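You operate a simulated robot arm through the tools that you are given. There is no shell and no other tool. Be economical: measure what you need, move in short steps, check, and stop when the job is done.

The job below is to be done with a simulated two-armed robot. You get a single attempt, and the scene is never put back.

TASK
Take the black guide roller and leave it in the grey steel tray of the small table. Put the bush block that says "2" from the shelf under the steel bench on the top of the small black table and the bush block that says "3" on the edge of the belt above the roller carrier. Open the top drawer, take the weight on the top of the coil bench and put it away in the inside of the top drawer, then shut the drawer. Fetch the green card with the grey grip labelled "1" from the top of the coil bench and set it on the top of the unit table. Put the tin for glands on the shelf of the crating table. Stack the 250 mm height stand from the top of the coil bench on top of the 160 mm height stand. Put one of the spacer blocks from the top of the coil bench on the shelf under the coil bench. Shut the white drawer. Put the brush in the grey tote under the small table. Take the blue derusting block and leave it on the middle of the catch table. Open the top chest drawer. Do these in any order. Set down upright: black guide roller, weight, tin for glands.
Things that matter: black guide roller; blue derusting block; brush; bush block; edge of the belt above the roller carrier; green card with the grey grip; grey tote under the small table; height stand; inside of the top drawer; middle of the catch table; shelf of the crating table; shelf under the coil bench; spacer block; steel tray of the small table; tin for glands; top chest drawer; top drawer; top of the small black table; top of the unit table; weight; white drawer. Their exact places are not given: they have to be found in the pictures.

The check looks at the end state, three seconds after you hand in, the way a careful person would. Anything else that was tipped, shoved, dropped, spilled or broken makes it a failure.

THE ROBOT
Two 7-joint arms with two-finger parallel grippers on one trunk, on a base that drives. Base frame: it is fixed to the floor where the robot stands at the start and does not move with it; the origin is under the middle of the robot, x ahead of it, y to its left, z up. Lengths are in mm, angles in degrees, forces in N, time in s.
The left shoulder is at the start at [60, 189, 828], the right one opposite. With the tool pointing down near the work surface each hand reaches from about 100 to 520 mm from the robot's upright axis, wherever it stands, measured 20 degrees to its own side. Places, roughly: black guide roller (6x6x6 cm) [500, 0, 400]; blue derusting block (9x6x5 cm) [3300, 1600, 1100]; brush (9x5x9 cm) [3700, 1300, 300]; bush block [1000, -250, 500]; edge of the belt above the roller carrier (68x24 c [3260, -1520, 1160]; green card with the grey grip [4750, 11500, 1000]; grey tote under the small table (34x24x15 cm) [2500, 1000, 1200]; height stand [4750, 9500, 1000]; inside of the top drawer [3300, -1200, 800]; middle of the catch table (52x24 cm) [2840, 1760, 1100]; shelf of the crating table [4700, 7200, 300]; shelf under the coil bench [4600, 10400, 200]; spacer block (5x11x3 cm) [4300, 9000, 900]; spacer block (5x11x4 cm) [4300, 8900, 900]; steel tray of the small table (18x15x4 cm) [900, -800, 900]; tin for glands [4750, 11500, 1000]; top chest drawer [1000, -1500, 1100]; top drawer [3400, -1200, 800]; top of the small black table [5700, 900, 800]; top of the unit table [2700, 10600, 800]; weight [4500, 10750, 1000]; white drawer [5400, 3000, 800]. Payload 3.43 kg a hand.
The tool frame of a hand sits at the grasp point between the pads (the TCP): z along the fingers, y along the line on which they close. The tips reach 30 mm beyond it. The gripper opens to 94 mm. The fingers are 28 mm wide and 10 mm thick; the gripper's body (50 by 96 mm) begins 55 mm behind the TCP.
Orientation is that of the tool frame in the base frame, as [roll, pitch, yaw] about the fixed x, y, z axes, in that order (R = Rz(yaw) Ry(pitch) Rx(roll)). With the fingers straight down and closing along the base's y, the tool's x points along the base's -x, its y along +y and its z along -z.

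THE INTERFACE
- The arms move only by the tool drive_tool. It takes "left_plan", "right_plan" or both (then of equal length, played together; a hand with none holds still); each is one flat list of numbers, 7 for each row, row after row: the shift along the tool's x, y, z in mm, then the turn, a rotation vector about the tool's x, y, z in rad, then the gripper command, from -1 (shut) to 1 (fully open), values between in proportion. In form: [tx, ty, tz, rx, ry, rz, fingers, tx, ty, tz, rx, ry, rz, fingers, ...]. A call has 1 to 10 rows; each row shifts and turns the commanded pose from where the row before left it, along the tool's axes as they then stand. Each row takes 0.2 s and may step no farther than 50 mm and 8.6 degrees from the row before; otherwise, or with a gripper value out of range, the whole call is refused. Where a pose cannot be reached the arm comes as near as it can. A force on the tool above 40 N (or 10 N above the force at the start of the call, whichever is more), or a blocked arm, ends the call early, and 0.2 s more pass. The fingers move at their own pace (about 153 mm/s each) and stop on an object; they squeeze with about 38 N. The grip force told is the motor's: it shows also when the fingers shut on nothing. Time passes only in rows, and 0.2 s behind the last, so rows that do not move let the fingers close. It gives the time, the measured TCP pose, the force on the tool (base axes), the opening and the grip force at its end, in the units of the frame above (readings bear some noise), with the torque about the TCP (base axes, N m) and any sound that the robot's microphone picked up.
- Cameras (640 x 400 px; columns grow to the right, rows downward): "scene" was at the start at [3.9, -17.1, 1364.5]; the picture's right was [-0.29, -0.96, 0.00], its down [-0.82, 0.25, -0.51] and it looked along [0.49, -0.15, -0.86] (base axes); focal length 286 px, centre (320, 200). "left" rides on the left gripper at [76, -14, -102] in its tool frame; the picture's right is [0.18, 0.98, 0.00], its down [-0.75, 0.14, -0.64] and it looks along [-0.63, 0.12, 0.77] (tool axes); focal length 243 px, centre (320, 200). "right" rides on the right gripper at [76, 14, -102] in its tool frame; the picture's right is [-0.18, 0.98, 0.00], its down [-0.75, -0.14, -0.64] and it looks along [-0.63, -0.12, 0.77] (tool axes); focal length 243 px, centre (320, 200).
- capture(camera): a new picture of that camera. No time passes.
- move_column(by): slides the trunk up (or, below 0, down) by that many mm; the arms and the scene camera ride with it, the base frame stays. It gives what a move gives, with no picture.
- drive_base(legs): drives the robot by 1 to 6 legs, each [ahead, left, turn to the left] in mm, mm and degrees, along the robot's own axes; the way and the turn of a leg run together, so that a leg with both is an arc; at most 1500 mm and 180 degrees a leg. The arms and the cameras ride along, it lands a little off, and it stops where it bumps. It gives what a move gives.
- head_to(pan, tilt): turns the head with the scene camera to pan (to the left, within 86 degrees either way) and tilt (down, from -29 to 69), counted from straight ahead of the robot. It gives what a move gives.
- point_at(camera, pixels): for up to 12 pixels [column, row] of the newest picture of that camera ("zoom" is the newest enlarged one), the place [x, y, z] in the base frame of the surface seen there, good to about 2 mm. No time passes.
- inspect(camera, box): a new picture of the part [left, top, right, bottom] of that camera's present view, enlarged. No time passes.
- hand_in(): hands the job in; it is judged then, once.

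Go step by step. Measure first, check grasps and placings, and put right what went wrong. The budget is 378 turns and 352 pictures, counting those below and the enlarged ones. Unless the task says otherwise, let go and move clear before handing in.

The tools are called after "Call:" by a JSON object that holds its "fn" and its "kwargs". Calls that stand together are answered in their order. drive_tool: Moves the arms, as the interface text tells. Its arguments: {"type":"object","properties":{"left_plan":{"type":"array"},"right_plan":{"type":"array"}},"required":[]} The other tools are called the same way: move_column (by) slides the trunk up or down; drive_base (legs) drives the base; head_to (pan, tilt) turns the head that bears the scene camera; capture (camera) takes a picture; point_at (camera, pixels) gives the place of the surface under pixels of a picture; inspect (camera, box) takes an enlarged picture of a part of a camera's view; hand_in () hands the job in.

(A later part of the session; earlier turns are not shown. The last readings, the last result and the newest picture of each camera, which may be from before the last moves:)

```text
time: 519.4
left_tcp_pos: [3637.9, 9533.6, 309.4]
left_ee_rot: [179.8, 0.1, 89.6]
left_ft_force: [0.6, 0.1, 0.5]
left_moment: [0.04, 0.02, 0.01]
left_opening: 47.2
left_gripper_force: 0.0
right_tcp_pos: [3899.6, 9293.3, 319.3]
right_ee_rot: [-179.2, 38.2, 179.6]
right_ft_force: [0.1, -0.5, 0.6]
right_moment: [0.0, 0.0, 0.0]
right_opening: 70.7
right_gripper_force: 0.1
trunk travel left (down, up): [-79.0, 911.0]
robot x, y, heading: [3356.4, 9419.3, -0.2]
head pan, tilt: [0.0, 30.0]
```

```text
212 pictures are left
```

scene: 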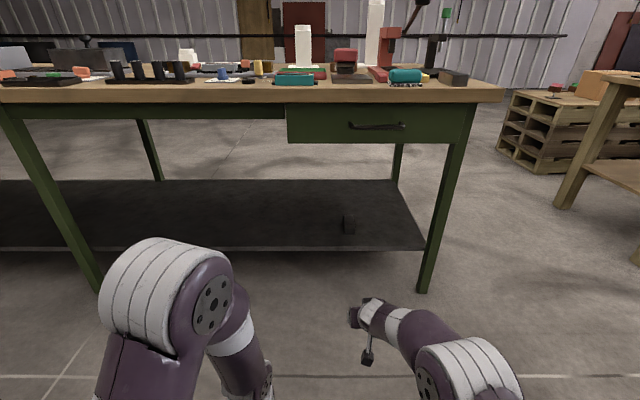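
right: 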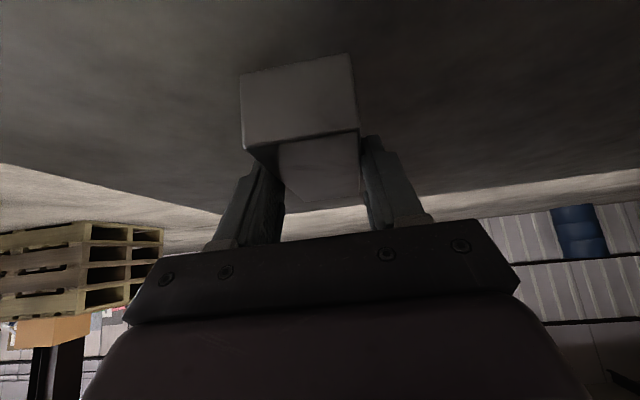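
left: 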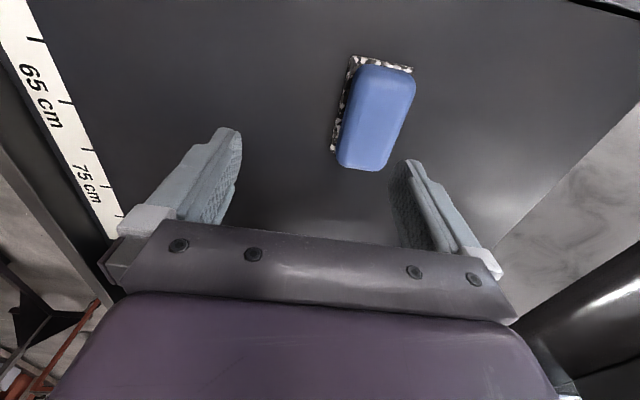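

Spacer is on the shelf at (349,222). I raise the trunk and survey the rest of the bench from x≈3620.

Call:
{"fn": "move_column", "kwargs": {"by": 400}}

Call:
{"fn": "move_column", "kwargs": {"by": 300}}

Call:
{"fn": "drive_base", "kwargs": {"legs": [[230, 500, 0], [0, 800, 0]]}}

Call:
{"fn": "head_to", "kwargs": {"pan": 15, "tilt": 30}}

Call:
{"fn": "capture", "kwargs": {"camera": "scene"}}

```text
time: 523.2
left_tcp_pos: [3638.3, 9534.0, 709.2]
left_ee_rot: [179.8, 0.1, 89.6]
left_ft_force: [-0.2, 0.4, -0.1]
left_moment: [0.01, 0.0, -0.02]
left_opening: 47.0
left_gripper_force: 0.1
right_tcp_pos: [3900.2, 9293.6, 720.7]
right_ee_rot: [-179.2, 38.3, 179.7]
right_ft_force: [0.3, -0.8, -0.5]
right_moment: [-0.03, 0.01, 0.0]
right_opening: 70.5
right_gripper_force: 0.1
trunk travel left (down, up): [-479.0, 511.0]
robot x, y, heading: [3352.0, 9418.7, -0.1]
head pan, tilt: [0.0, 30.0]
```

```text
time: 526.2
left_tcp_pos: [3639.3, 9535.1, 1008.7]
left_ee_rot: [179.8, 0.0, 89.7]
left_ft_force: [0.5, -0.1, 0.3]
left_moment: [-0.02, 0.0, 0.0]
left_opening: 47.0
left_gripper_force: 0.1
right_tcp_pos: [3900.2, 9294.0, 1020.7]
right_ee_rot: [-179.3, 38.2, 179.6]
right_ft_force: [-0.2, 0.8, 0.6]
right_moment: [0.0, -0.01, -0.02]
right_opening: 70.4
right_gripper_force: 0.1
trunk travel left (down, up): [-779.0, 211.0]
robot x, y, heading: [3355.8, 9419.6, -0.4]
head pan, tilt: [0.0, 30.0]
```

```text
time: 533.2
left_tcp_pos: [3876.3, 10822.6, 1009.0]
left_ee_rot: [179.9, 0.0, 89.3]
left_ft_force: [0.4, 0.2, 0.0]
left_moment: [0.03, 0.0, -0.03]
left_opening: 47.0
left_gripper_force: 0.0
right_tcp_pos: [4136.9, 10580.7, 1020.5]
right_ee_rot: [-179.2, 38.2, 179.3]
right_ft_force: [0.3, 0.0, -0.2]
right_moment: [-0.01, 0.0, 0.0]
right_opening: 70.6
right_gripper_force: 0.0
trunk travel left (down, up): [-779.0, 211.0]
robot x, y, heading: [3592.0, 10705.8, -0.4]
head pan, tilt: [0.0, 30.0]
```

```text
time: 534.0
left_tcp_pos: [3876.7, 10821.3, 1008.5]
left_ee_rot: [179.8, -0.2, 89.3]
left_ft_force: [-0.1, -0.7, -0.8]
left_moment: [-0.01, -0.03, -0.01]
left_opening: 47.0
left_gripper_force: 0.1
right_tcp_pos: [4136.5, 10580.4, 1019.9]
right_ee_rot: [-179.3, 38.2, 179.3]
right_ft_force: [0.1, 0.1, 0.7]
right_moment: [0.0, 0.01, 0.04]
right_opening: 70.5
right_gripper_force: 0.0
trunk travel left (down, up): [-779.0, 211.0]
robot x, y, heading: [3594.2, 10710.5, -0.3]
head pan, tilt: [15.0, 30.0]
```

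```text
211 pictures are left
```

scene: 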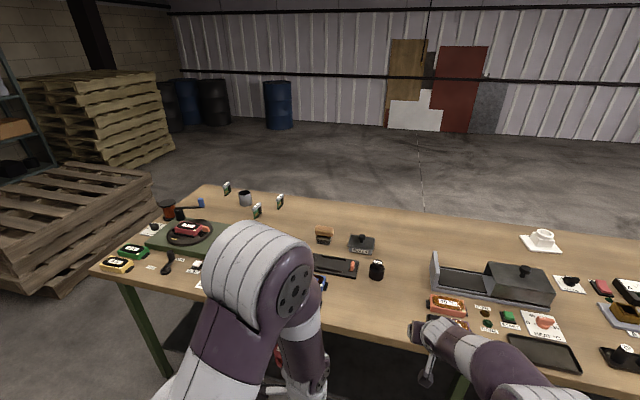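

I zoom in on the cards at (227,187),(257,210),(280,200), the grey tin (245,198), and weight candidates (361,243),(376,270).

Call:
{"fn": "inspect", "kwargs": {"camera": "scene", "box": [200, 165, 320, 240]}}

Call:
{"fn": "inspect", "kwargs": {"camera": "scene", "box": [300, 210, 420, 285]}}

Call:
{"fn": "point_at", "kwargs": {"camera": "scene", "pixels": [[227, 187], [257, 210], [280, 200], [245, 194], [245, 203], [361, 240], [376, 265], [376, 277], [361, 250], [400, 200], [320, 200]]}}

```text
5.33 times, centred on (260, 202) of scene
```

zoom: 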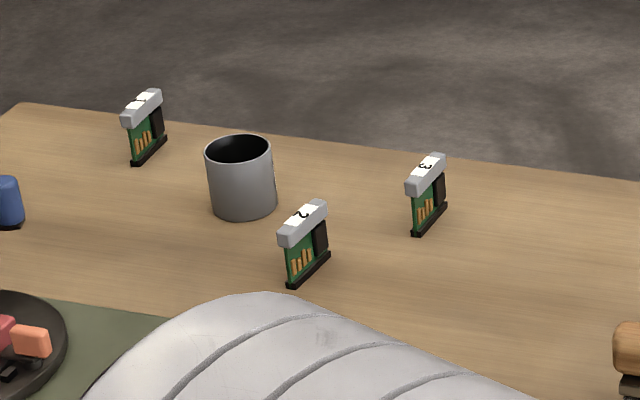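

```text
5.33 times, centred on (360, 248) of scene
```

zoom: 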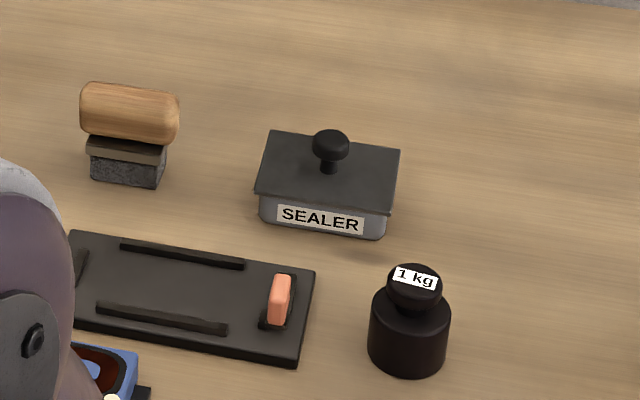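

```text
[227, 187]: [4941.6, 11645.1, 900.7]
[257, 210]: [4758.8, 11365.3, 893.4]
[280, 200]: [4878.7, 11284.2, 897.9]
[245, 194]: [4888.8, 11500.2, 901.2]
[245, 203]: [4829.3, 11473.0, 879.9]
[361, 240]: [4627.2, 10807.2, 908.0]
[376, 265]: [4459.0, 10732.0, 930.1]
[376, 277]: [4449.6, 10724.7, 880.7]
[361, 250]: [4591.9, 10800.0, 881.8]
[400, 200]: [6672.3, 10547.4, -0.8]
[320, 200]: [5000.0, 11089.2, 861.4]
```

Weight is at [4465,10730]; tin at [4860,11485]; card "1" is likely the far-left one at [4941,11645]. Far side first (stands, card, tin). I go round the south end.

Call:
{"fn": "drive_base", "kwargs": {"legs": [[0, -1130, 0], [0, -1130, 0]]}}

Call:
{"fn": "head_to", "kwargs": {"pan": -15, "tilt": 30}}

Call:
{"fn": "capture", "kwargs": {"camera": "scene"}}

Call:
{"fn": "point_at", "kwargs": {"camera": "scene", "pixels": [[320, 200], [400, 200], [450, 220], [500, 260], [450, 300], [250, 150], [350, 160], [250, 300]]}}

```text
time: 545.1
left_tcp_pos: [3872.1, 8570.8, 1008.8]
left_ee_rot: [179.8, 0.0, 90.4]
left_ft_force: [0.4, 0.2, 0.3]
left_moment: [-0.03, -0.02, 0.0]
left_opening: 46.9
left_gripper_force: 0.1
right_tcp_pos: [4136.7, 8335.6, 1020.8]
right_ee_rot: [-179.1, 38.2, -179.6]
right_ft_force: [-0.4, 0.1, 0.6]
right_moment: [0.0, 0.04, 0.01]
right_opening: 70.3
right_gripper_force: 0.0
trunk travel left (down, up): [-779.0, 211.0]
robot x, y, heading: [3592.8, 8454.3, 0.9]
head pan, tilt: [15.0, 30.0]
```

```text
time: 546.1
left_tcp_pos: [3870.9, 8571.8, 1009.9]
left_ee_rot: [179.7, -0.1, 90.5]
left_ft_force: [-0.5, 0.3, 0.7]
left_moment: [-0.03, 0.0, -0.03]
left_opening: 47.0
left_gripper_force: 0.1
right_tcp_pos: [4137.3, 8334.6, 1020.7]
right_ee_rot: [-179.1, 38.1, -179.4]
right_ft_force: [-0.2, 0.0, -0.4]
right_moment: [-0.03, 0.0, 0.0]
right_opening: 70.6
right_gripper_force: 0.1
trunk travel left (down, up): [-779.0, 211.0]
robot x, y, heading: [3591.0, 8453.1, 0.7]
head pan, tilt: [-15.0, 30.0]
```

```text
208 pictures are left
```

scene: 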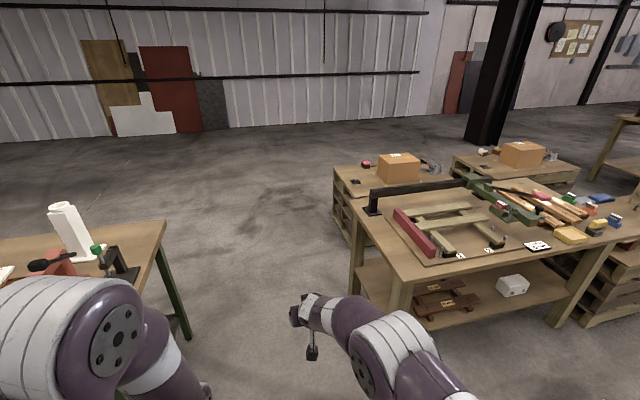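

```text
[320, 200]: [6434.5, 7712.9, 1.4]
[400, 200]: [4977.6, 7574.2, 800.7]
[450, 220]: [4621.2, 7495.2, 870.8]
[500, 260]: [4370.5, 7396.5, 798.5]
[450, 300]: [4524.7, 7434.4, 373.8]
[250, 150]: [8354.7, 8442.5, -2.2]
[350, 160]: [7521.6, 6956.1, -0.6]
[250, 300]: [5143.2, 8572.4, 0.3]
```

The gap is free (crating table y<7700). I drive through and come round to the far side facing the stands.

Call:
{"fn": "drive_base", "kwargs": {"legs": [[1000, 0, -0.7], [1000, 0, 0], [0, 0, 90], [0, 0, 90]]}}

Call:
{"fn": "head_to", "kwargs": {"pan": -35, "tilt": 25}}

Call:
{"fn": "capture", "kwargs": {"camera": "scene"}}

Call:
{"fn": "inspect", "kwargs": {"camera": "scene", "box": [200, 100, 400, 225]}}

```text
time: 563.6
left_tcp_pos: [5305.1, 8337.2, 1010.0]
left_ee_rot: [179.9, 0.0, -90.8]
left_ft_force: [-0.4, -0.2, -0.2]
left_moment: [-0.01, -0.01, 0.0]
left_opening: 47.0
left_gripper_force: 0.0
right_tcp_pos: [5045.4, 8578.9, 1021.5]
right_ee_rot: [-179.1, 38.2, -0.6]
right_ft_force: [0.2, 0.5, 0.5]
right_moment: [0.02, -0.01, -0.01]
right_opening: 70.4
right_gripper_force: 0.1
trunk travel left (down, up): [-779.0, 211.0]
robot x, y, heading: [5588.6, 8451.4, 179.5]
head pan, tilt: [-15.0, 30.0]
```

```text
time: 564.5
left_tcp_pos: [5306.5, 8337.0, 1008.1]
left_ee_rot: [179.8, 0.0, -90.7]
left_ft_force: [-1.5, 0.7, -0.2]
left_moment: [0.01, 0.01, 0.0]
left_opening: 47.1
left_gripper_force: 0.1
right_tcp_pos: [5046.0, 8578.6, 1021.2]
right_ee_rot: [-179.2, 38.3, -0.6]
right_ft_force: [0.1, -0.2, 0.8]
right_moment: [0.02, -0.03, 0.0]
right_opening: 70.9
right_gripper_force: 0.1
trunk travel left (down, up): [-779.0, 211.0]
robot x, y, heading: [5588.9, 8451.5, 179.5]
head pan, tilt: [-35.0, 25.0]
```

```text
207 pictures are left
```

scene: 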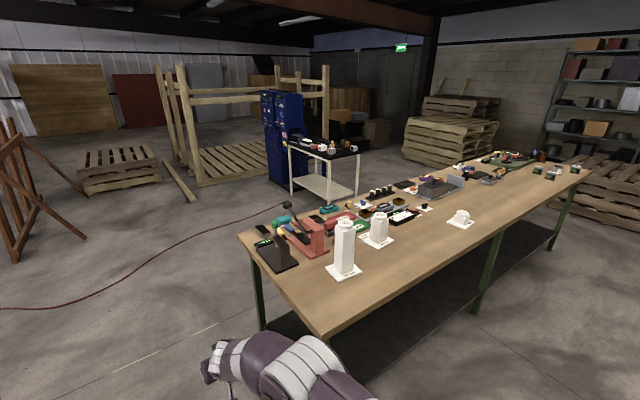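

```text
3.20 times, centred on (300, 162) of scene
```

zoom: 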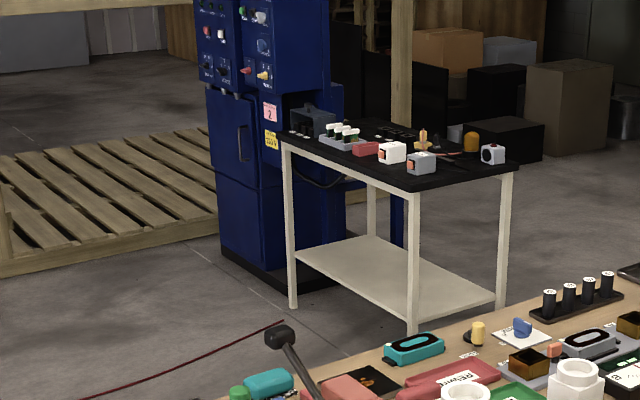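

Now to the 250 mm stand: I move along so the right hand faces it and look again.

Call:
{"fn": "drive_base", "kwargs": {"legs": [[60, -610, 0.5]]}}

Call:
{"fn": "head_to", "kwargs": {"pan": -15, "tilt": 35}}

Call:
{"fn": "capture", "kwargs": {"camera": "scene"}}

Call:
{"fn": "inspect", "kwargs": {"camera": "scene", "box": [260, 130, 460, 255]}}

```text
time: 567.9
left_tcp_pos: [5250.3, 8954.3, 1008.8]
left_ee_rot: [179.8, 0.0, -90.8]
left_ft_force: [-0.9, -0.8, 0.0]
left_moment: [0.01, 0.0, 0.01]
left_opening: 47.2
left_gripper_force: 0.0
right_tcp_pos: [4992.1, 9195.0, 1019.9]
right_ee_rot: [-179.2, 38.2, -0.8]
right_ft_force: [0.0, 0.5, 0.7]
right_moment: [0.0, 0.04, 0.0]
right_opening: 70.7
right_gripper_force: 0.1
trunk travel left (down, up): [-779.0, 211.0]
robot x, y, heading: [5537.6, 9067.6, 179.2]
head pan, tilt: [-35.0, 25.0]
```

```text
time: 568.8
left_tcp_pos: [5250.5, 8954.8, 1009.1]
left_ee_rot: [179.8, 0.0, -90.8]
left_ft_force: [0.3, 0.1, -0.1]
left_moment: [-0.05, -0.02, 0.03]
left_opening: 47.2
left_gripper_force: 0.0
right_tcp_pos: [4991.6, 9194.0, 1019.9]
right_ee_rot: [-179.2, 38.1, -0.8]
right_ft_force: [0.6, -0.1, 0.6]
right_moment: [-0.01, 0.02, 0.01]
right_opening: 70.4
right_gripper_force: 0.1
trunk travel left (down, up): [-779.0, 211.0]
robot x, y, heading: [5534.0, 9063.5, 179.6]
head pan, tilt: [-15.0, 35.0]
```

```text
205 pictures are left
```

scene: 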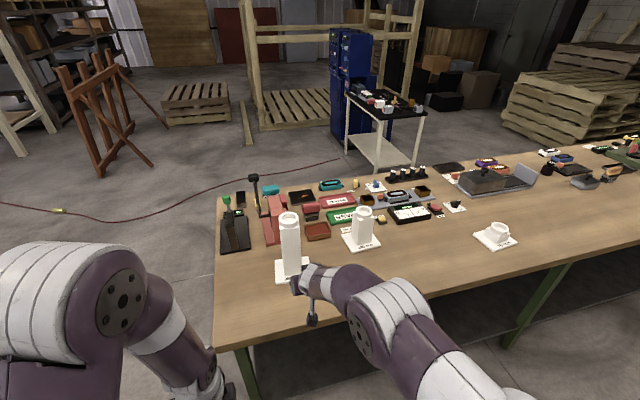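

```text
3.20 times, centred on (360, 192) of scene
```

zoom: 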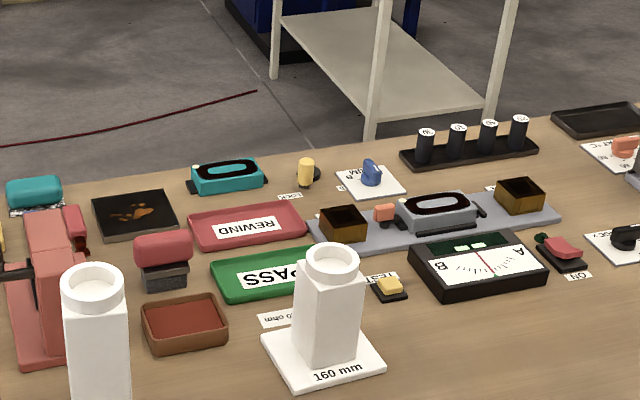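

The 160 label is plain. I measure both stands closely.

Call:
{"fn": "inspect", "kwargs": {"camera": "scene", "box": [250, 195, 390, 295]}}

Call:
{"fn": "point_at", "kwargs": {"camera": "scene", "pixels": [[289, 213], [289, 216], [283, 245], [296, 245], [289, 245], [277, 262], [276, 280], [363, 207], [363, 212], [357, 230], [371, 228], [363, 248]]}}

```text
4.00 times, centred on (320, 245) of scene
```

zoom: 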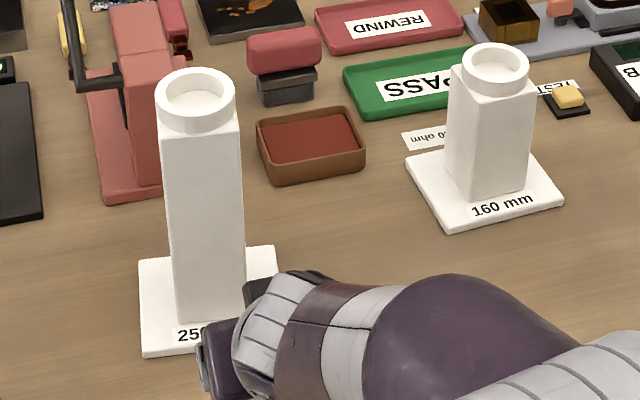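

```text
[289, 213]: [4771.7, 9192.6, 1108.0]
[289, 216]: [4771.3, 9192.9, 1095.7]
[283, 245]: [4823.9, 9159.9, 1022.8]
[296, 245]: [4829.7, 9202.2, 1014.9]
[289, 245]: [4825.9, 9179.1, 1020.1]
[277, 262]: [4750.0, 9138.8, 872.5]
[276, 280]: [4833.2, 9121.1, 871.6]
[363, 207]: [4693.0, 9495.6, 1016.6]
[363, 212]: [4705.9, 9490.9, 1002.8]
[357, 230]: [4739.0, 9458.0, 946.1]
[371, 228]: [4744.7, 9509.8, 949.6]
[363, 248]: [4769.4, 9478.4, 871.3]
```

I measure rims on the enlarged picture.

Call:
{"fn": "point_at", "kwargs": {"camera": "zoom", "pixels": [[160, 98], [230, 98], [197, 73], [197, 122], [466, 68], [526, 68], [497, 48], [497, 88], [170, 200], [243, 200], [450, 150], [530, 150]]}}

Call:
{"fn": "point_at", "kwargs": {"camera": "zoom", "pixels": [[145, 350], [142, 265], [275, 255], [415, 158], [460, 225], [560, 200], [180, 320], [240, 300], [470, 195], [525, 185]]}}

```text
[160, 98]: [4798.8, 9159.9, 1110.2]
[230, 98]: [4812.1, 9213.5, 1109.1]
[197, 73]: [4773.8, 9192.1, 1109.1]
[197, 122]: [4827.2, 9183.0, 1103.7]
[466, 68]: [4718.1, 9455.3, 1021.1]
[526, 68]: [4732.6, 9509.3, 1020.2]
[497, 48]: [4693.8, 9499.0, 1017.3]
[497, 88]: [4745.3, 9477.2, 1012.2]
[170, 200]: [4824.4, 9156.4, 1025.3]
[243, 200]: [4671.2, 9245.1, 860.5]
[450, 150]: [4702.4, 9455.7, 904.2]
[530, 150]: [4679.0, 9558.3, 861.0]
```

```text
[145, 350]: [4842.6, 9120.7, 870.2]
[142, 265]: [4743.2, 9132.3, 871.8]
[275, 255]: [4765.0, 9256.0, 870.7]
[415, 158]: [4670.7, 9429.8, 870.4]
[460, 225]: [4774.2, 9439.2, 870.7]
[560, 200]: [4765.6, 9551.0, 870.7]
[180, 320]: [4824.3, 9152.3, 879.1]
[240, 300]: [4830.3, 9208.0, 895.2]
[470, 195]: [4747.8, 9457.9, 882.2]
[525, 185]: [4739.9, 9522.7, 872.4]
```

250 stand centre ≈[4803,9187]; 160 stand ring centre ≈[4720,9485], top 1020. I go in for the 250's column at z≈1010.

Call:
{"fn": "drive_tool", "kwargs": {"right_plan": [0, 0, 0, 0, 0, 0, 1, 0, 0, 0, 0, 0, 0, 1]}}

Call:
{"fn": "drive_base", "kwargs": {"legs": [[110, 0, 0.4]]}}

Call:
{"fn": "capture", "kwargs": {"camera": "right"}}

```text
time: 569.4
left_tcp_pos: [5251.1, 8953.0, 1009.4]
left_ee_rot: [179.8, -0.1, -90.8]
left_ft_force: [0.4, -0.5, 0.3]
left_moment: [-0.01, -0.01, 0.0]
left_opening: 47.1
left_gripper_force: 0.0
right_tcp_pos: [4989.7, 9196.1, 1019.9]
right_ee_rot: [-179.2, 38.2, -0.7]
right_ft_force: [0.4, 0.4, 0.2]
right_moment: [-0.02, -0.01, -0.01]
right_opening: 94.0
right_gripper_force: 0.1
trunk travel left (down, up): [-779.0, 211.0]
robot x, y, heading: [5533.0, 9065.4, 179.3]
head pan, tilt: [-15.0, 35.0]
```

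```text
time: 570.5
left_tcp_pos: [5143.3, 8951.7, 1009.4]
left_ee_rot: [179.7, 0.0, -90.4]
left_ft_force: [-1.0, 0.1, 0.2]
left_moment: [0.02, 0.0, 0.0]
left_opening: 47.1
left_gripper_force: 0.1
right_tcp_pos: [4882.4, 9192.4, 1020.7]
right_ee_rot: [-179.2, 38.2, -0.3]
right_ft_force: [-0.5, 0.0, 0.0]
right_moment: [-0.03, 0.01, -0.01]
right_opening: 93.9
right_gripper_force: 0.2
trunk travel left (down, up): [-779.0, 211.0]
robot x, y, heading: [5423.5, 9066.8, 179.9]
head pan, tilt: [-15.0, 35.0]
```

```text
202 pictures are left
```

right: 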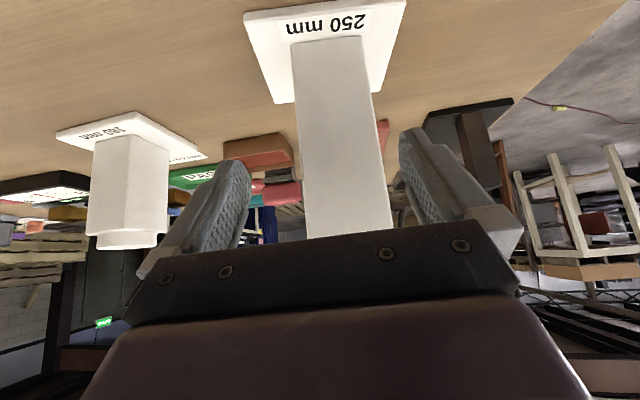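

Aligned. Arm forward 78 mm, shift 5, and close.

Call:
{"fn": "drive_tool", "kwargs": {"right_plan": [-28, 3, 28, 0, 0, 0, 1, -28, 2, 28, 0, 0, 0, 1, 0, 0, 0, 0, 0, 0, -0.5, 0, 0, 0, 0, 0, 0, -1, 0, 0, 0, 0, 0, 0, -1]}}

Call:
{"fn": "capture", "kwargs": {"camera": "right"}}

```text
time: 571.8
left_tcp_pos: [5143.4, 8953.4, 1008.3]
left_ee_rot: [179.8, 0.0, -90.5]
left_ft_force: [0.5, 0.4, -0.2]
left_moment: [-0.01, -0.01, 0.02]
left_opening: 47.1
left_gripper_force: 0.1
right_tcp_pos: [4801.1, 9189.2, 1010.2]
right_ee_rot: [-179.2, 38.1, -0.4]
right_ft_force: [1.0, 0.1, -0.6]
right_moment: [0.15, -0.06, -0.03]
right_opening: 69.1
right_gripper_force: 38.2
trunk travel left (down, up): [-779.0, 211.0]
robot x, y, heading: [5425.9, 9069.5, 179.9]
head pan, tilt: [-15.0, 35.0]
```

```text
201 pictures are left
```

right: 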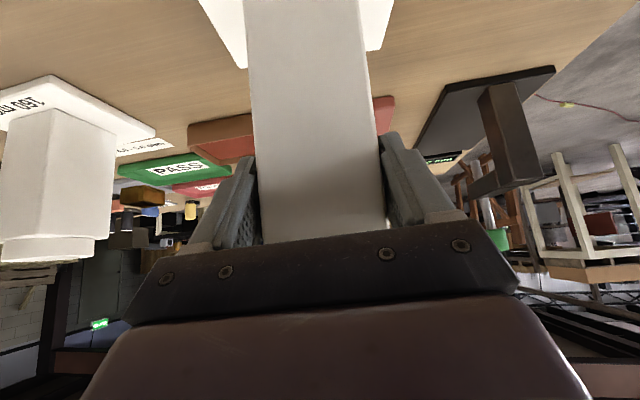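

The column is ~7° turned to the pads. I open, turn the hand by -7° about the vertical, and close again.

Call:
{"fn": "drive_tool", "kwargs": {"right_plan": [0, 0, 0, 0, 0, 0, 0.9, 0, 0, 0, 0, 0, 0, 0.9, 0, 0, 0, 0.075, 0, 0.096, 0.9, 0, 0, 0, 0, 0, 0, -1, 0, 0, 0, 0, 0, 0, -1, 0, 0, 0, 0, 0, 0, -1]}}

Call:
{"fn": "capture", "kwargs": {"camera": "right"}}

```text
time: 573.1
left_tcp_pos: [5144.2, 8951.8, 1008.4]
left_ee_rot: [179.8, 0.0, -90.3]
left_ft_force: [-0.1, 0.3, -0.4]
left_moment: [-0.02, 0.0, 0.01]
left_opening: 46.8
left_gripper_force: 0.0
right_tcp_pos: [4804.1, 9187.3, 1010.0]
right_ee_rot: [-179.2, 38.4, -7.4]
right_ft_force: [0.2, -2.5, 0.9]
right_moment: [-0.57, 0.14, 0.2]
right_opening: 68.3
right_gripper_force: 38.2
trunk travel left (down, up): [-779.0, 211.0]
robot x, y, heading: [5427.8, 9065.0, 179.9]
head pan, tilt: [-15.0, 35.0]
```

```text
200 pictures are left
```

right: 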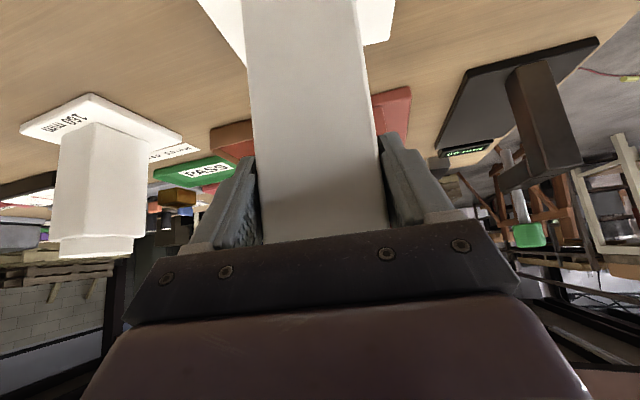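

Grip seems firm. Lift a little and check.

Call:
{"fn": "drive_tool", "kwargs": {"right_plan": [-12.3, 0, -15.7, 0, 0, 0, -1, -12.3, 0, -15.7, 0, 0, 0, -1]}}

Call:
{"fn": "inspect", "kwargs": {"camera": "scene", "box": [200, 160, 440, 310]}}

```text
time: 573.8
left_tcp_pos: [5143.7, 8952.2, 1008.7]
left_ee_rot: [179.8, 0.0, -90.4]
left_ft_force: [0.0, -0.1, 0.7]
left_moment: [0.03, -0.01, -0.02]
left_opening: 47.0
left_gripper_force: 0.1
right_tcp_pos: [4803.6, 9188.5, 1050.6]
right_ee_rot: [-179.1, 38.2, -7.3]
right_ft_force: [0.0, -0.1, -4.6]
right_moment: [-0.02, -0.1, -0.02]
right_opening: 68.7
right_gripper_force: 38.1
trunk travel left (down, up): [-779.0, 211.0]
robot x, y, heading: [5427.5, 9070.0, 179.7]
head pan, tilt: [-15.0, 35.0]
```

```text
2.67 times, centred on (320, 235) of scene
```

zoom: 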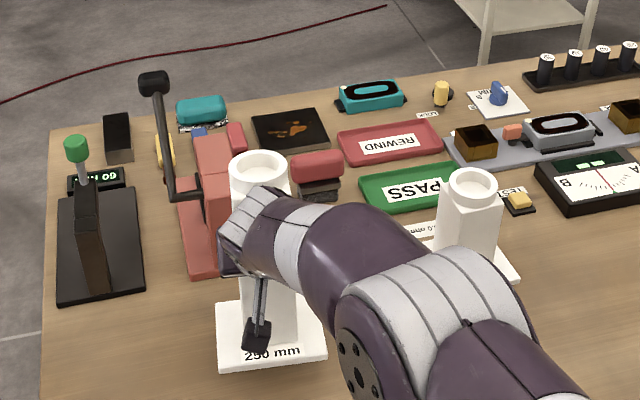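

Lifted cleanly. Raise the trunk, shift the base to the 160 stand.

Call:
{"fn": "move_column", "kwargs": {"by": 165}}

Call:
{"fn": "drive_base", "kwargs": {"legs": [[0, -296, 0.2], [70, 0, 0]]}}

Call:
{"fn": "capture", "kwargs": {"camera": "scene"}}

Call:
{"fn": "capture", "kwargs": {"camera": "right"}}

```text
time: 575.6
left_tcp_pos: [5142.9, 8951.8, 1173.9]
left_ee_rot: [179.9, 0.0, -90.4]
left_ft_force: [0.5, 0.2, -0.1]
left_moment: [0.02, 0.0, 0.0]
left_opening: 46.9
left_gripper_force: 0.1
right_tcp_pos: [4802.3, 9188.1, 1215.0]
right_ee_rot: [-179.2, 38.3, -7.4]
right_ft_force: [0.0, -0.5, -3.9]
right_moment: [-0.04, -0.08, 0.01]
right_opening: 68.5
right_gripper_force: 37.9
trunk travel left (down, up): [-944.0, 46.0]
robot x, y, heading: [5428.0, 9066.0, 180.0]
head pan, tilt: [-15.0, 35.0]
```

```text
time: 578.3
left_tcp_pos: [5082.8, 9254.4, 1176.0]
left_ee_rot: [179.5, 0.0, -90.6]
left_ft_force: [0.6, -0.2, 0.1]
left_moment: [0.0, 0.05, 0.01]
left_opening: 46.8
left_gripper_force: 0.0
right_tcp_pos: [4742.2, 9489.8, 1219.8]
right_ee_rot: [-179.2, 38.7, -7.6]
right_ft_force: [1.0, 0.8, -3.5]
right_moment: [0.0, -0.13, 0.03]
right_opening: 68.2
right_gripper_force: 37.8
trunk travel left (down, up): [-944.0, 46.0]
robot x, y, heading: [5360.6, 9369.3, 179.7]
head pan, tilt: [-15.0, 35.0]
```

```text
198 pictures are left
```

scene: 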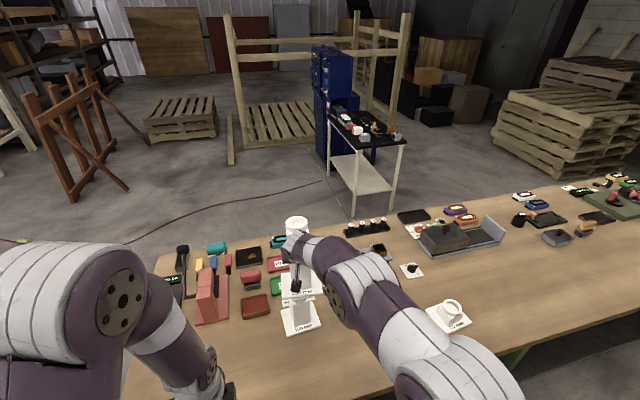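

```text
197 pictures are left
```

right: 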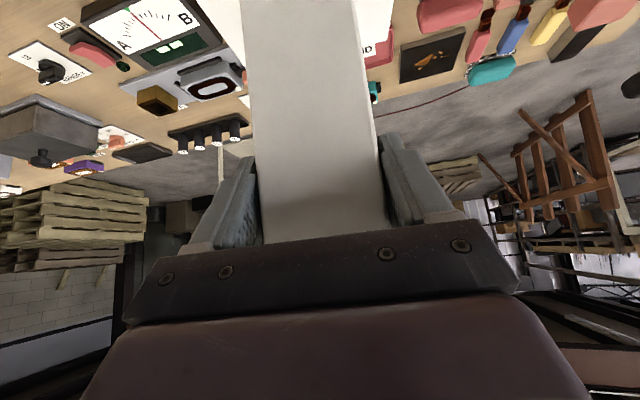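

I zoom in to compare the held stand with the lower one.

Call:
{"fn": "inspect", "kwargs": {"camera": "scene", "box": [250, 205, 350, 345]}}

```text
2.86 times, centred on (300, 275) of scene
```

zoom: 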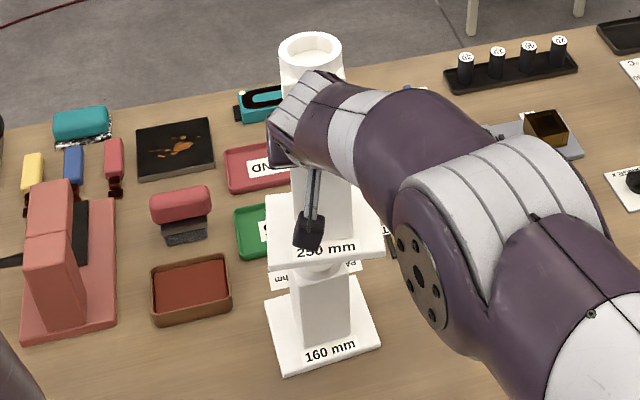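

Call:
{"fn": "point_at", "kwargs": {"camera": "zoom", "pixels": [[282, 52], [338, 52], [310, 36], [310, 66], [274, 262], [382, 246], [272, 200], [268, 318], [284, 368], [376, 340], [320, 280], [310, 300]]}}

```text
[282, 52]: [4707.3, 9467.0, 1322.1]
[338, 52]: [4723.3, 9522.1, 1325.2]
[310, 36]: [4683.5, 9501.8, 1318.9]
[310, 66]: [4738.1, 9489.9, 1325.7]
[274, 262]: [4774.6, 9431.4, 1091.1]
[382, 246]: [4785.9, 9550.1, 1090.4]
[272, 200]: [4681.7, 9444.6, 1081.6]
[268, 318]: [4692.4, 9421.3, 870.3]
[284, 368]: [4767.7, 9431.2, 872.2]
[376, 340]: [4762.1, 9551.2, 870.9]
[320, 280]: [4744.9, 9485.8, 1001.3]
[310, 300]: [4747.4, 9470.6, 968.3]
```

Call:
{"fn": "drive_tool", "kwargs": {"right_plan": [0, 0, 0, 0, 0, 0, -1]}}

Call:
{"fn": "inspect", "kwargs": {"camera": "scene", "box": [250, 205, 350, 345]}}

Call:
{"fn": "point_at", "kwargs": {"camera": "zoom", "pixels": [[282, 52], [338, 52], [310, 36], [310, 66], [274, 262], [382, 246], [290, 366], [376, 340], [310, 277], [330, 275]]}}

```text
time: 578.7
left_tcp_pos: [5074.7, 9254.9, 1174.0]
left_ee_rot: [179.9, 0.1, -90.7]
left_ft_force: [0.2, 0.2, -0.7]
left_moment: [0.02, 0.0, 0.02]
left_opening: 47.1
left_gripper_force: 0.0
right_tcp_pos: [4735.2, 9492.3, 1215.1]
right_ee_rot: [-179.1, 38.3, -7.6]
right_ft_force: [0.3, -0.3, -3.8]
right_moment: [-0.03, -0.11, 0.0]
right_opening: 68.6
right_gripper_force: 37.6
trunk travel left (down, up): [-944.0, 46.0]
robot x, y, heading: [5357.8, 9368.9, 179.5]
head pan, tilt: [-15.0, 35.0]
```

```text
2.86 times, centred on (300, 275) of scene
```

zoom: 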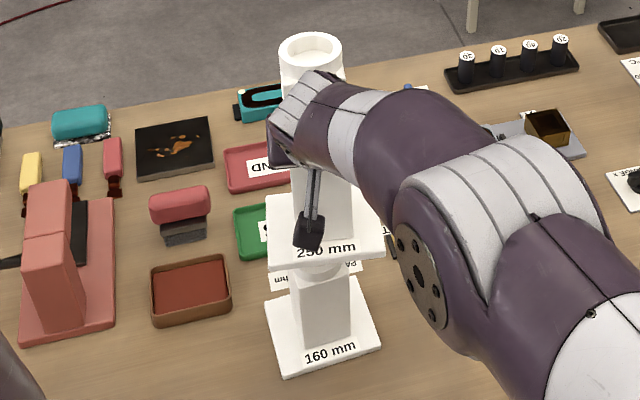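

```text
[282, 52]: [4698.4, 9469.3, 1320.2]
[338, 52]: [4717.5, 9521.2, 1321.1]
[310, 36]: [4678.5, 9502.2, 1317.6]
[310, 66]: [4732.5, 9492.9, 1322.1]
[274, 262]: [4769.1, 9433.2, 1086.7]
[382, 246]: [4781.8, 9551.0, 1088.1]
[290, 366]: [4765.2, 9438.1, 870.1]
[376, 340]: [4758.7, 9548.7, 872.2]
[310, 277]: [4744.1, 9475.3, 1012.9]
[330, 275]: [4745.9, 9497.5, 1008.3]
```

The held stand seems to lean slightly forward at the top. I sample its column face to quantify.

Call:
{"fn": "point_at", "kwargs": {"camera": "zoom", "pixels": [[338, 236], [338, 215], [345, 200], [335, 225], [320, 237], [288, 80], [290, 90], [300, 180], [272, 195], [378, 228], [310, 300], [330, 340]]}}

```text
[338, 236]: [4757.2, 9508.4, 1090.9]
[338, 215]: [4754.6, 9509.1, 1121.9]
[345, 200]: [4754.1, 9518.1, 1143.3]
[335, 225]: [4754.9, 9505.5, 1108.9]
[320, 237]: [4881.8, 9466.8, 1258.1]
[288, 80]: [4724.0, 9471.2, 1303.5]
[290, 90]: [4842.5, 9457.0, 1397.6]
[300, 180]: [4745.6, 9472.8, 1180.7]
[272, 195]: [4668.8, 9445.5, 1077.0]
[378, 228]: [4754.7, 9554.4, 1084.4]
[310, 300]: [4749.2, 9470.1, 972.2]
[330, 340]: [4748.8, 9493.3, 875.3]
```

Lean ≈4.4° forward. I tilt the hand back by 4.4° and re-measure.

Call:
{"fn": "drive_tool", "kwargs": {"right_plan": [0, 0, 0, 0, -0.039, 0, -1, 0, 0, 0, 0, -0.039, 0, -1, 0, 0, 0, 0, 0, 0, -1]}}

Call:
{"fn": "inspect", "kwargs": {"camera": "scene", "box": [250, 205, 350, 345]}}

Call:
{"fn": "point_at", "kwargs": {"camera": "zoom", "pixels": [[282, 52], [338, 52], [310, 38], [310, 66], [274, 264], [382, 248], [338, 236], [338, 215], [345, 200], [300, 180], [272, 197], [330, 280]]}}

```text
time: 579.5
left_tcp_pos: [5076.7, 9254.7, 1173.2]
left_ee_rot: [179.9, 0.1, -90.6]
left_ft_force: [0.4, -1.0, -0.2]
left_moment: [0.02, 0.0, 0.01]
left_opening: 46.9
left_gripper_force: 0.0
right_tcp_pos: [4735.8, 9491.4, 1216.3]
right_ee_rot: [-179.2, 42.7, -7.4]
right_ft_force: [-0.3, 0.2, -3.6]
right_moment: [0.0, -0.1, -0.01]
right_opening: 68.1
right_gripper_force: 38.9
trunk travel left (down, up): [-944.0, 46.0]
robot x, y, heading: [5359.1, 9365.0, 179.7]
head pan, tilt: [-15.0, 35.0]
```

```text
2.86 times, centred on (300, 275) of scene
```

zoom: 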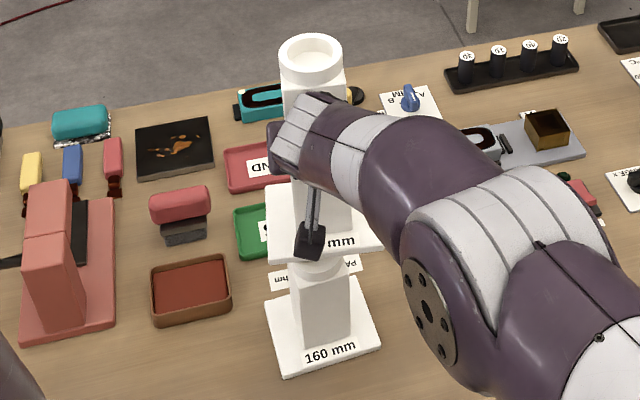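

```text
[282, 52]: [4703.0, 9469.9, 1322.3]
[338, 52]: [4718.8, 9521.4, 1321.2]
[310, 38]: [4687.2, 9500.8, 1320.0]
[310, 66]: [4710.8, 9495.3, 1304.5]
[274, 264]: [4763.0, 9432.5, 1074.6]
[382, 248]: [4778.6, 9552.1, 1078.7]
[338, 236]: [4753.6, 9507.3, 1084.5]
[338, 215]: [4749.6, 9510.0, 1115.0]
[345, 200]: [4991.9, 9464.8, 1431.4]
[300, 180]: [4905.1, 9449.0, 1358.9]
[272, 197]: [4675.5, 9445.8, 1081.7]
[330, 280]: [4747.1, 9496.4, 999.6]
```

Nearly vertical now; its centre ≈[4718,9497] vs ring [4720,9486]. Shift 10 mm and lower most of the way.

Call:
{"fn": "drive_tool", "kwargs": {"right_plan": [0, 10, 0, 0, 0, 0, -1, 10.2, 0, 11, 0, 0, 0, -1, 10.2, 0, 11, 0, 0, 0, -1, 0, 0, 0, 0, 0, 0, -1]}}

Call:
{"fn": "inspect", "kwargs": {"camera": "scene", "box": [250, 205, 350, 345]}}

Call:
{"fn": "capture", "kwargs": {"camera": "right"}}

```text
time: 580.5
left_tcp_pos: [5075.0, 9254.3, 1173.3]
left_ee_rot: [179.9, 0.0, -90.6]
left_ft_force: [0.2, 0.4, 1.0]
left_moment: [0.02, -0.01, -0.01]
left_opening: 47.0
left_gripper_force: 0.2
right_tcp_pos: [4734.1, 9480.2, 1185.1]
right_ee_rot: [-179.1, 42.7, -7.5]
right_ft_force: [-1.6, -0.5, -4.4]
right_moment: [-0.01, -0.08, -0.03]
right_opening: 68.4
right_gripper_force: 38.4
trunk travel left (down, up): [-944.0, 46.0]
robot x, y, heading: [5361.3, 9367.1, 179.6]
head pan, tilt: [-15.0, 35.0]
```

```text
2.86 times, centred on (300, 275) of scene
```

zoom: 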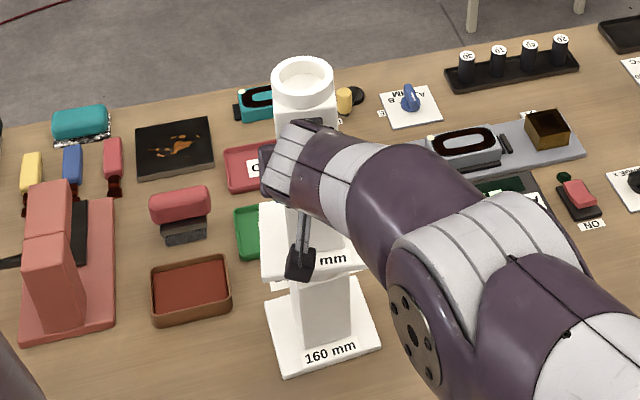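

```text
192 pictures are left
```

right: 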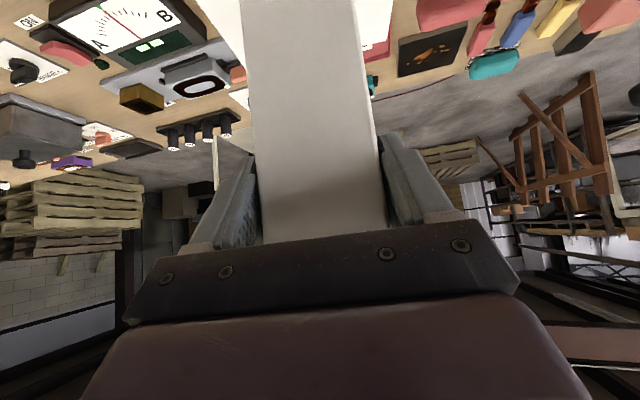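

Call:
{"fn": "point_at", "kwargs": {"camera": "zoom", "pixels": [[276, 76], [331, 76], [303, 61], [262, 272], [262, 208], [355, 262], [285, 355], [376, 340], [300, 290], [345, 285], [268, 320]]}}

```text
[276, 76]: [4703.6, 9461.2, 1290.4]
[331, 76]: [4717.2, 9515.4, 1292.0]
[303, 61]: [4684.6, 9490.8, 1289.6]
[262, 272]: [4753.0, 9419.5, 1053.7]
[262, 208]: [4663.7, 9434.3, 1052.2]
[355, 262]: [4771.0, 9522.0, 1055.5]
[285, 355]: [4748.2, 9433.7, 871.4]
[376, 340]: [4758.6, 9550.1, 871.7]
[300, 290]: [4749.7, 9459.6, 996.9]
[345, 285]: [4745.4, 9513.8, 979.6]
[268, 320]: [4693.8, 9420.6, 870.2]
```

Held centre ≈[4712,9488], lower ring centre ≈[4719,9486]; shift back 6 mm and lower to contact.

Call:
{"fn": "drive_tool", "kwargs": {"right_plan": [4.4, 2, -4.1, 0, 0, 0, -1, 5.4, 0, 5.9, 0, 0, 0, -1, 2, 0, 2.2, 0, 0, 0, -1, 1.4, 0, 1.5, 0, 0, 0, -1]}}

```text
time: 581.5
left_tcp_pos: [5074.8, 9254.6, 1174.1]
left_ee_rot: [179.8, 0.1, -90.6]
left_ft_force: [0.7, -0.4, -0.3]
left_moment: [0.0, 0.0, -0.03]
left_opening: 46.8
left_gripper_force: 0.1
right_tcp_pos: [4739.3, 9479.2, 1172.2]
right_ee_rot: [-179.1, 42.7, -7.5]
right_ft_force: [0.6, -0.8, -3.6]
right_moment: [-0.01, -0.08, 0.0]
right_opening: 68.4
right_gripper_force: 38.4
trunk travel left (down, up): [-944.0, 46.0]
robot x, y, heading: [5358.9, 9368.4, 179.5]
head pan, tilt: [-15.0, 35.0]
```

Call:
{"fn": "drive_tool", "kwargs": {"right_plan": [1.4, 0, 1.5, 0, 0, 0, -1, 1.4, 0, 1.5, 0, 0, 0, -1]}}

```text
time: 582.1
left_tcp_pos: [5074.6, 9254.0, 1172.9]
left_ee_rot: [179.9, 0.0, -90.7]
left_ft_force: [0.5, 0.5, -0.3]
left_moment: [-0.01, 0.0, 0.01]
left_opening: 47.1
left_gripper_force: 0.2
right_tcp_pos: [4739.7, 9479.1, 1169.2]
right_ee_rot: [-179.2, 42.7, -7.5]
right_ft_force: [0.0, -0.1, -4.1]
right_moment: [-0.01, -0.09, 0.03]
right_opening: 68.4
right_gripper_force: 38.2
trunk travel left (down, up): [-944.0, 46.0]
robot x, y, heading: [5356.8, 9369.2, 179.5]
head pan, tilt: [-15.0, 35.0]
```

Call:
{"fn": "drive_tool", "kwargs": {"right_plan": [1.4, 0, 1.5, 0, 0, 0, -1, 1.4, 0, 1.5, 0, 0, 0, -1]}}

```text
time: 582.7
left_tcp_pos: [5075.4, 9254.5, 1173.8]
left_ee_rot: [180.0, 0.0, -90.4]
left_ft_force: [-0.1, 0.0, -1.3]
left_moment: [0.0, 0.0, -0.02]
left_opening: 47.0
left_gripper_force: 0.0
right_tcp_pos: [4738.2, 9479.0, 1164.9]
right_ee_rot: [-179.2, 42.7, -7.4]
right_ft_force: [-0.2, 0.5, -2.6]
right_moment: [0.03, 0.02, -0.01]
right_opening: 68.3
right_gripper_force: 37.8
trunk travel left (down, up): [-944.0, 46.0]
robot x, y, heading: [5356.7, 9367.9, 179.4]
head pan, tilt: [-15.0, 35.0]
```

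First touch perhaps. I look before pressing on.

Call:
{"fn": "inspect", "kwargs": {"camera": "scene", "box": [250, 205, 350, 345]}}

Call:
{"fn": "point_at", "kwargs": {"camera": "zoom", "pixels": [[276, 80], [331, 80], [303, 66], [262, 280], [262, 215], [355, 270], [300, 295], [345, 290], [310, 278]]}}

```text
2.86 times, centred on (300, 275) of scene
```

zoom: 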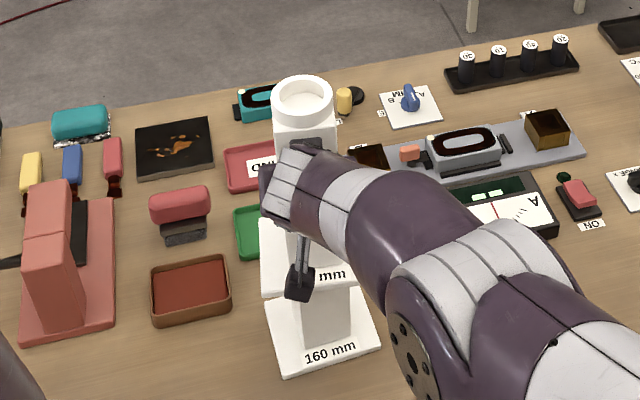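

```text
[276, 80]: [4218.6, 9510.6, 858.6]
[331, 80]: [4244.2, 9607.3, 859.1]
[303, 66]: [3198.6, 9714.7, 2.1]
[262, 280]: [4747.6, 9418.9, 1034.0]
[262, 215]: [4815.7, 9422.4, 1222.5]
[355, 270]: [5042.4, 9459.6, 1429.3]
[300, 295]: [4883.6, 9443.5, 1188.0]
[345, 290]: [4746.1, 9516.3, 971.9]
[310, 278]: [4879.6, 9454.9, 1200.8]
```

Call:
{"fn": "drive_tool", "kwargs": {"right_plan": [1, 0, 1.1, 0, 0, 0, -1, 1, 0, 1.1, 0, 0, 0, -1]}}

```text
time: 583.3
left_tcp_pos: [5076.8, 9254.3, 1174.4]
left_ee_rot: [179.9, 0.1, -90.5]
left_ft_force: [-0.9, -0.1, -0.2]
left_moment: [0.03, 0.01, 0.0]
left_opening: 47.0
left_gripper_force: 0.1
right_tcp_pos: [4740.5, 9479.1, 1163.6]
right_ee_rot: [-179.3, 42.9, -7.5]
right_ft_force: [-0.6, 0.5, 9.3]
right_moment: [0.16, 0.56, 0.0]
right_opening: 68.5
right_gripper_force: 38.4
trunk travel left (down, up): [-944.0, 46.0]
robot x, y, heading: [5361.7, 9368.9, 179.8]
head pan, tilt: [-15.0, 35.0]
```

Seated with 9 N. I open gently and look before pulling away.

Call:
{"fn": "drive_tool", "kwargs": {"right_plan": [0, 0, 0, 0, 0, 0, 0.5, 0, 0, 0, 0, 0, 0, 0.65, 0, 0, 0, 0, 0, 0, 0.9, 0, 0, 0, 0, 0, 0, 0.9]}}

Call:
{"fn": "capture", "kwargs": {"camera": "right"}}

Call:
{"fn": "inspect", "kwargs": {"camera": "scene", "box": [250, 205, 350, 345]}}

```text
time: 584.3
left_tcp_pos: [5076.7, 9255.2, 1174.4]
left_ee_rot: [179.8, 0.0, -90.6]
left_ft_force: [0.9, 0.6, -1.3]
left_moment: [0.01, -0.03, 0.0]
left_opening: 46.8
left_gripper_force: 0.0
right_tcp_pos: [4740.3, 9479.5, 1161.6]
right_ee_rot: [-179.2, 42.7, -7.4]
right_ft_force: [0.3, -0.5, -0.2]
right_moment: [0.0, 0.04, -0.01]
right_opening: 89.3
right_gripper_force: 0.1
trunk travel left (down, up): [-944.0, 46.0]
robot x, y, heading: [5354.6, 9369.2, 179.8]
head pan, tilt: [-15.0, 35.0]
```

```text
190 pictures are left
```

right: 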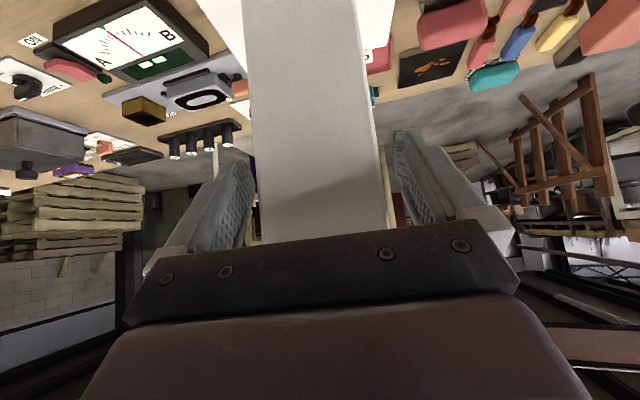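

```text
2.86 times, centred on (300, 275) of scene
```

zoom: 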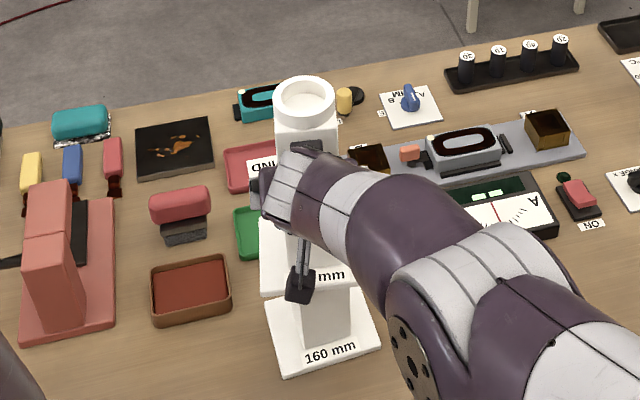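

It stands by itself. Withdraw back and up along the fingers.

Call:
{"fn": "drive_tool", "kwargs": {"right_plan": [0, 0, -20, 0, 0, 0, 0.95, 0, 0, -30, 0, 0, 0, 0.95, 0, 0, -40, 0, 0, 0, 0.95, 0, 0, -40, 0, 0, 0, 0.95]}}

Call:
{"fn": "drive_base", "kwargs": {"legs": [[-200, 0, 0]]}}

Call:
{"fn": "inspect", "kwargs": {"camera": "scene", "box": [230, 150, 390, 310]}}

```text
time: 585.3
left_tcp_pos: [5077.3, 9254.7, 1173.9]
left_ee_rot: [179.8, 0.0, -90.6]
left_ft_force: [0.9, -0.3, -0.9]
left_moment: [0.02, 0.02, -0.03]
left_opening: 47.0
left_gripper_force: 0.0
right_tcp_pos: [4830.1, 9467.5, 1258.2]
right_ee_rot: [-179.1, 42.8, -7.5]
right_ft_force: [-0.2, -0.6, 0.0]
right_moment: [0.0, -0.02, 0.0]
right_opening: 91.7
right_gripper_force: 0.1
trunk travel left (down, up): [-944.0, 46.0]
robot x, y, heading: [5358.8, 9367.9, 179.7]
head pan, tilt: [-15.0, 35.0]
```

```text
time: 586.9
left_tcp_pos: [5273.7, 9252.9, 1173.0]
left_ee_rot: [-180.0, 0.0, -90.6]
left_ft_force: [-0.7, -0.1, 0.5]
left_moment: [0.0, 0.01, -0.02]
left_opening: 47.0
left_gripper_force: 0.2
right_tcp_pos: [5025.6, 9467.3, 1256.3]
right_ee_rot: [-179.1, 42.5, -7.4]
right_ft_force: [-0.7, -0.5, 0.2]
right_moment: [0.0, -0.02, 0.0]
right_opening: 91.6
right_gripper_force: 0.0
trunk travel left (down, up): [-944.0, 46.0]
robot x, y, heading: [5555.5, 9369.6, 179.4]
head pan, tilt: [-15.0, 35.0]
```

```text
2.50 times, centred on (310, 230) of scene
```

zoom: 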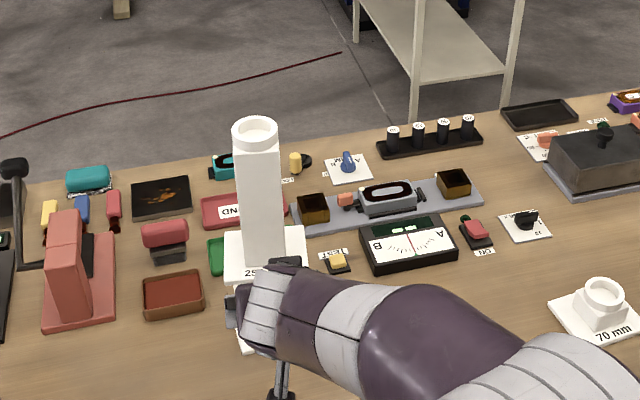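

Call:
{"fn": "capture", "kwargs": {"camera": "right"}}

```text
187 pictures are left
```

right: 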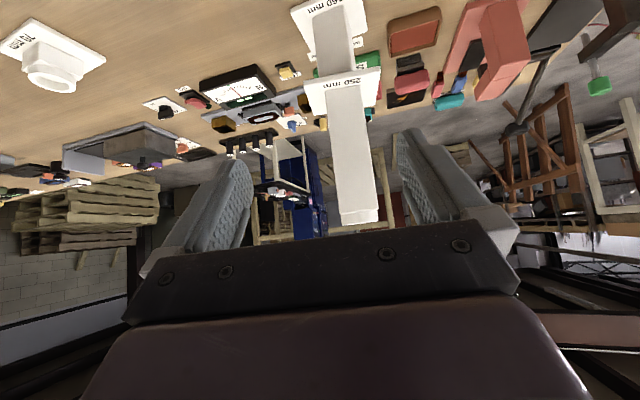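

The stack stands upright. Next I move along to the cards and tin at y≈11500.

Call:
{"fn": "drive_base", "kwargs": {"legs": [[0, -1050, 0.6], [0, -1000, 0]]}}

Call:
{"fn": "head_to", "kwargs": {"pan": -5, "tilt": 42}}

Call:
{"fn": "capture", "kwargs": {"camera": "scene"}}

```text
time: 597.0
left_tcp_pos: [5295.9, 11298.1, 1174.0]
left_ee_rot: [179.8, 0.0, -91.5]
left_ft_force: [0.7, -0.4, 0.5]
left_moment: [0.01, 0.01, 0.03]
left_opening: 47.1
left_gripper_force: 0.0
right_tcp_pos: [5053.7, 11514.4, 1257.0]
right_ee_rot: [-179.1, 42.7, -8.3]
right_ft_force: [-0.3, -0.6, 0.7]
right_moment: [0.0, 0.02, 0.01]
right_opening: 92.0
right_gripper_force: 0.1
trunk travel left (down, up): [-944.0, 46.0]
robot x, y, heading: [5579.9, 11403.3, 179.0]
head pan, tilt: [-15.0, 35.0]
```

```text
time: 597.8
left_tcp_pos: [5294.7, 11298.0, 1174.0]
left_ee_rot: [179.8, 0.0, -91.4]
left_ft_force: [0.3, -0.5, 0.0]
left_moment: [-0.01, 0.04, 0.0]
left_opening: 47.2
left_gripper_force: 0.0
right_tcp_pos: [5052.4, 11516.1, 1257.8]
right_ee_rot: [-179.2, 42.8, -8.4]
right_ft_force: [0.5, -0.3, -0.4]
right_moment: [0.02, 0.02, 0.02]
right_opening: 91.8
right_gripper_force: 0.0
trunk travel left (down, up): [-944.0, 46.0]
robot x, y, heading: [5578.2, 11407.2, 178.7]
head pan, tilt: [-5.0, 42.0]
```

```text
186 pictures are left
```

scene: 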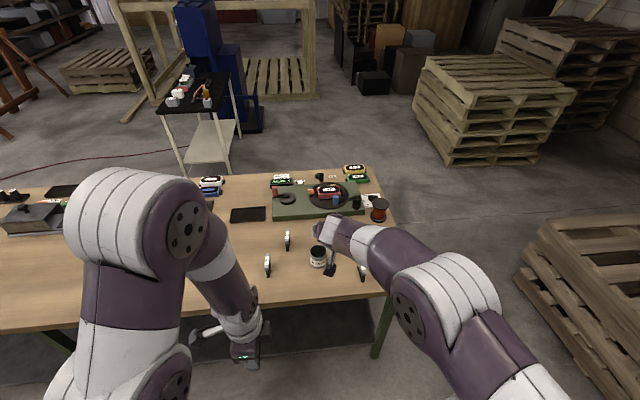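

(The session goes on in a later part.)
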